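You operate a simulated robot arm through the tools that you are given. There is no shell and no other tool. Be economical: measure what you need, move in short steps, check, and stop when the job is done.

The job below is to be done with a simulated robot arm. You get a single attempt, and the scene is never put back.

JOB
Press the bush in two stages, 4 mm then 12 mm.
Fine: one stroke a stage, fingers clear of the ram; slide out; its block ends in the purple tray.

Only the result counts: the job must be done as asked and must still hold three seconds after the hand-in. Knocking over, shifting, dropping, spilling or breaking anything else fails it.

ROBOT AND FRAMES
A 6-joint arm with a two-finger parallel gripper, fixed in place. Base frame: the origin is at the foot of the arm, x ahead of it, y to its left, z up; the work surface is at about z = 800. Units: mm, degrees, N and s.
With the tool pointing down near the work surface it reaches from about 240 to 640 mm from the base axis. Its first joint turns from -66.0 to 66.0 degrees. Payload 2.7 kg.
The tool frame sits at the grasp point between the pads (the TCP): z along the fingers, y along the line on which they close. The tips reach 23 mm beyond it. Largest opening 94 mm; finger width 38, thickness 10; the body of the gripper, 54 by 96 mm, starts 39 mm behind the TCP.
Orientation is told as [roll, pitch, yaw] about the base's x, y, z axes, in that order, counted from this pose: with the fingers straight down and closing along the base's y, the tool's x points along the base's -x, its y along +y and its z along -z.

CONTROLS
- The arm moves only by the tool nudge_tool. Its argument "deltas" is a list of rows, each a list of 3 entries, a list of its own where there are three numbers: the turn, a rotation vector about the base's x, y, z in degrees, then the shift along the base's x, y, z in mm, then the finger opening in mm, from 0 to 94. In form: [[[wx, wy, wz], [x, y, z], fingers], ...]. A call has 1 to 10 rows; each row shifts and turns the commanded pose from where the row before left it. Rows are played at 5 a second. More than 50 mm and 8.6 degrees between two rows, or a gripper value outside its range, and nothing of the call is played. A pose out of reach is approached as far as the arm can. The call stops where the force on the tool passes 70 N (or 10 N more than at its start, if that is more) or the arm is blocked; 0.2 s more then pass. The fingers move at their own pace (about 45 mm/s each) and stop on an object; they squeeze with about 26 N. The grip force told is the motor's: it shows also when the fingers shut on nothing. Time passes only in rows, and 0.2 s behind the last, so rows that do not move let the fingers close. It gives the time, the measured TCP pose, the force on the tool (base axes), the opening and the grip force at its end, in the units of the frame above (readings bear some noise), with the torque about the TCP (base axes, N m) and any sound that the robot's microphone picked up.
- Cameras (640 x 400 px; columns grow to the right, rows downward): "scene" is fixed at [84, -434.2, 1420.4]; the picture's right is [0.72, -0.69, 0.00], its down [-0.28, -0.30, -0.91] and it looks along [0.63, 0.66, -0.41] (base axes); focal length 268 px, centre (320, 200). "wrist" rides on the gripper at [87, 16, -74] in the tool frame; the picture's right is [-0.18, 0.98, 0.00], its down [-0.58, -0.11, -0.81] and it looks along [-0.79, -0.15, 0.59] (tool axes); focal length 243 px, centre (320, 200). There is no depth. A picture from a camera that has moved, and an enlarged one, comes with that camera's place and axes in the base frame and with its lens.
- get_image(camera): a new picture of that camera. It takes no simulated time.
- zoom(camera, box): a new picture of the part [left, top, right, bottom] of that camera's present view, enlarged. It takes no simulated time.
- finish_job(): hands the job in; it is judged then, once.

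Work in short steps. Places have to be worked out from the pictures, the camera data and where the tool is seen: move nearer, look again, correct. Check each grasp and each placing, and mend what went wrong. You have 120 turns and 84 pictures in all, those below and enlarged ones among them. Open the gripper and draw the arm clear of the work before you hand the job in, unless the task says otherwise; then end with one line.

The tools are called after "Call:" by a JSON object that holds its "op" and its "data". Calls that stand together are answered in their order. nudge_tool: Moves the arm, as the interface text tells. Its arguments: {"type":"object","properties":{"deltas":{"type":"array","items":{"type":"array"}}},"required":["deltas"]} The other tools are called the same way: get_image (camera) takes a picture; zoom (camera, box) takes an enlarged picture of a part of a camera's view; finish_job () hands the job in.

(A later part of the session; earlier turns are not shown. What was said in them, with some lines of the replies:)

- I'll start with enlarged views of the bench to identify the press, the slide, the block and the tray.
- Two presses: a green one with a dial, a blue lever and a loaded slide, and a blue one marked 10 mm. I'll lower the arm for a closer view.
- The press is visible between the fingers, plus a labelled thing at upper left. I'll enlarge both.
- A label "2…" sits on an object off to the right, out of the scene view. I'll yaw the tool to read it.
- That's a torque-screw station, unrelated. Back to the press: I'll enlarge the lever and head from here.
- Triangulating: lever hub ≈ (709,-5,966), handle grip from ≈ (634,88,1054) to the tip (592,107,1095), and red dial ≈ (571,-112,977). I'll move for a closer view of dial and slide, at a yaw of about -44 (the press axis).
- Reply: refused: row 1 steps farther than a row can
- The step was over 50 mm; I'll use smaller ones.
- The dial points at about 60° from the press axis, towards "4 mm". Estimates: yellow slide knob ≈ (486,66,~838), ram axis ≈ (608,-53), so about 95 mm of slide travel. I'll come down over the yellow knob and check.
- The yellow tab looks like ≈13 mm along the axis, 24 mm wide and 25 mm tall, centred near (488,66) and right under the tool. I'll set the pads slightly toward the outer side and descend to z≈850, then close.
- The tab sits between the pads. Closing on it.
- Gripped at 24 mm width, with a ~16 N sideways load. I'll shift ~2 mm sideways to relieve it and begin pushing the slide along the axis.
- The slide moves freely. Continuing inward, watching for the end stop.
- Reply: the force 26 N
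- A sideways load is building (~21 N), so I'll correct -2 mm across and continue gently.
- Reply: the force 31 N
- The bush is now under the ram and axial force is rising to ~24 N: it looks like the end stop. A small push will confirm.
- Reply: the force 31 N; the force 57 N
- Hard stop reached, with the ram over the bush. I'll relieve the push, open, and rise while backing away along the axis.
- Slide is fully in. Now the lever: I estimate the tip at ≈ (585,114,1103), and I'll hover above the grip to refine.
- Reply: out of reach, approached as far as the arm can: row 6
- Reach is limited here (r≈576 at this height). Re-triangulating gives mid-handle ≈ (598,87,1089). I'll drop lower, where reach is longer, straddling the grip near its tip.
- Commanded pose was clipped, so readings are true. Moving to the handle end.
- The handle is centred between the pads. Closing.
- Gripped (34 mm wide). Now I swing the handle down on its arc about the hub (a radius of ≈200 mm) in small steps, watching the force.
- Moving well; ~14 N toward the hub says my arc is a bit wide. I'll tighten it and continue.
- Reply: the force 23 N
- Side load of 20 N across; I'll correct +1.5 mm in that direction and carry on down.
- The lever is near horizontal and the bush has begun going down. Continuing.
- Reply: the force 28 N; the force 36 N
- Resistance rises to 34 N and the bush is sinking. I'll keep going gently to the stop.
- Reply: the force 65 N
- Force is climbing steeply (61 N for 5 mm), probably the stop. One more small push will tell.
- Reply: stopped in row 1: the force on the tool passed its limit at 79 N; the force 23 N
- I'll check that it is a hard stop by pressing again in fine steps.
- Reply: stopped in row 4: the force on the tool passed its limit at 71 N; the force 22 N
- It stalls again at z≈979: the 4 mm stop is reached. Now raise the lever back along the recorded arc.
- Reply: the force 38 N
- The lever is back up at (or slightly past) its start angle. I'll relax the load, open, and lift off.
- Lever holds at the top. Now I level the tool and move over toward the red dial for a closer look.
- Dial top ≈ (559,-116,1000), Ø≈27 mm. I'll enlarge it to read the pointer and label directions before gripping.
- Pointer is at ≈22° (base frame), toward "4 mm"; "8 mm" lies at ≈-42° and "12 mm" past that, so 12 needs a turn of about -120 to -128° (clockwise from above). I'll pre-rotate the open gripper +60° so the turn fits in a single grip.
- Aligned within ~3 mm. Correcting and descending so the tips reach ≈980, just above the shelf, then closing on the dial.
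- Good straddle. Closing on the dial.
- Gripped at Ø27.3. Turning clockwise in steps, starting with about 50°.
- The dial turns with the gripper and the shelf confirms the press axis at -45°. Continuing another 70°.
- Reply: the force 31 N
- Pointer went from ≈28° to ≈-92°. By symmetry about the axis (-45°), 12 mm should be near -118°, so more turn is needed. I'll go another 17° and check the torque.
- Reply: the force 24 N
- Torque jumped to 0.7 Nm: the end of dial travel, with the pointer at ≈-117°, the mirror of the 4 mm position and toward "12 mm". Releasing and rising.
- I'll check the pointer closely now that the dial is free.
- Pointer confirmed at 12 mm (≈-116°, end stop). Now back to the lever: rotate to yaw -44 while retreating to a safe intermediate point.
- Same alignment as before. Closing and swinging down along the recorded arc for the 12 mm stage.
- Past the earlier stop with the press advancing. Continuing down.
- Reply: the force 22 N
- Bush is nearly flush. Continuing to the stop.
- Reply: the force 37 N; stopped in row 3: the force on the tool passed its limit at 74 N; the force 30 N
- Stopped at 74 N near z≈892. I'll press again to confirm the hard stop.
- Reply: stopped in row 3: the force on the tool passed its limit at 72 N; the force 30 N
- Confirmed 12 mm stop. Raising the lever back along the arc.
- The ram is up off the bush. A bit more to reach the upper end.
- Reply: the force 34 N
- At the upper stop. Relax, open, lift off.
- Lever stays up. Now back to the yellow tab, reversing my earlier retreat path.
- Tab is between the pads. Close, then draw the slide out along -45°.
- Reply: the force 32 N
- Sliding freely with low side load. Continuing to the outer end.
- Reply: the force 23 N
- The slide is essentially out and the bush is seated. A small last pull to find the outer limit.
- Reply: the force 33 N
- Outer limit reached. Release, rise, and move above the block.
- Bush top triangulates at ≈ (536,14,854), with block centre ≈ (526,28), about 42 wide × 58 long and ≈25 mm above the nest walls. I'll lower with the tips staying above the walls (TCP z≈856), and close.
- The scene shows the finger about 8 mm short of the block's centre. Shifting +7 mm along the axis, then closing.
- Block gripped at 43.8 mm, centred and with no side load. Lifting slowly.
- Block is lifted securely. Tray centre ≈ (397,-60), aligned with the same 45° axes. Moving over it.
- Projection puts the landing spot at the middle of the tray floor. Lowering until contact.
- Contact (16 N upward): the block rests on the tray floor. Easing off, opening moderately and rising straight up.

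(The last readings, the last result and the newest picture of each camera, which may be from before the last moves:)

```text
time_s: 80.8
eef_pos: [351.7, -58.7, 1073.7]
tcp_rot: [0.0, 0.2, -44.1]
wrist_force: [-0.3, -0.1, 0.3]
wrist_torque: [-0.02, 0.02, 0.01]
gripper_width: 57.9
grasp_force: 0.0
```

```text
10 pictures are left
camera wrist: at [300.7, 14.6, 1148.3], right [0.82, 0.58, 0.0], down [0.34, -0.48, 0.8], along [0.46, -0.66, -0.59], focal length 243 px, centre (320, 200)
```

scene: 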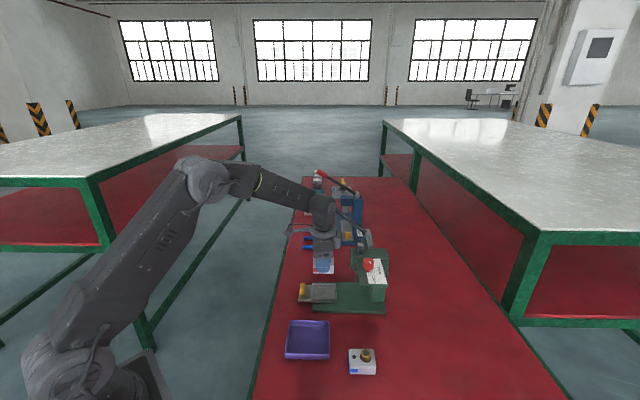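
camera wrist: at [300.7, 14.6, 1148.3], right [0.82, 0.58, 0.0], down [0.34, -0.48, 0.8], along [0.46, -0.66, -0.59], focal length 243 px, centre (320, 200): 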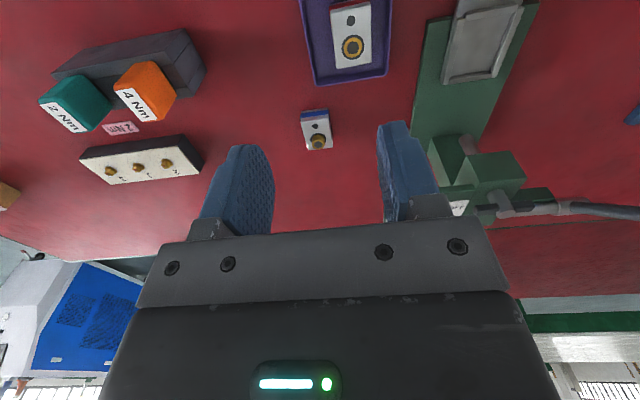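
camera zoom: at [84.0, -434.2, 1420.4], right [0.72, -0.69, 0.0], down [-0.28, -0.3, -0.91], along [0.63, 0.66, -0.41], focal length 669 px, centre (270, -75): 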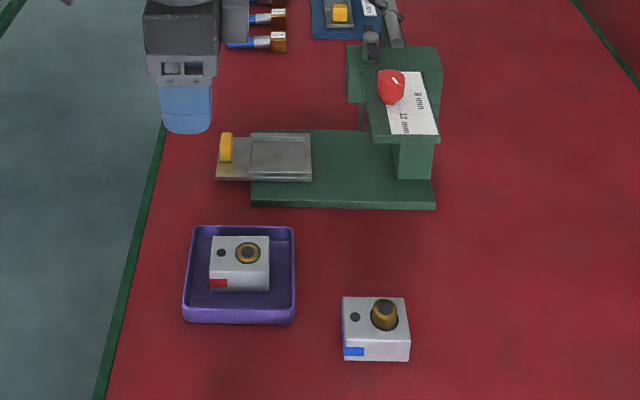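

The block sits flat in the purple tray with its bush pressed, the slide is out, the lever is up, the arm is clear, and nothing else has moved. Handing in.

Call:
{"op": "finish_job", "data": {}}

```text
The job is handed in.
```

I pressed the bush in two single strokes, first to the 4 mm stop and then to the 12 mm stop, drew the slide out, and set its block in the purple tray with the arm clear.
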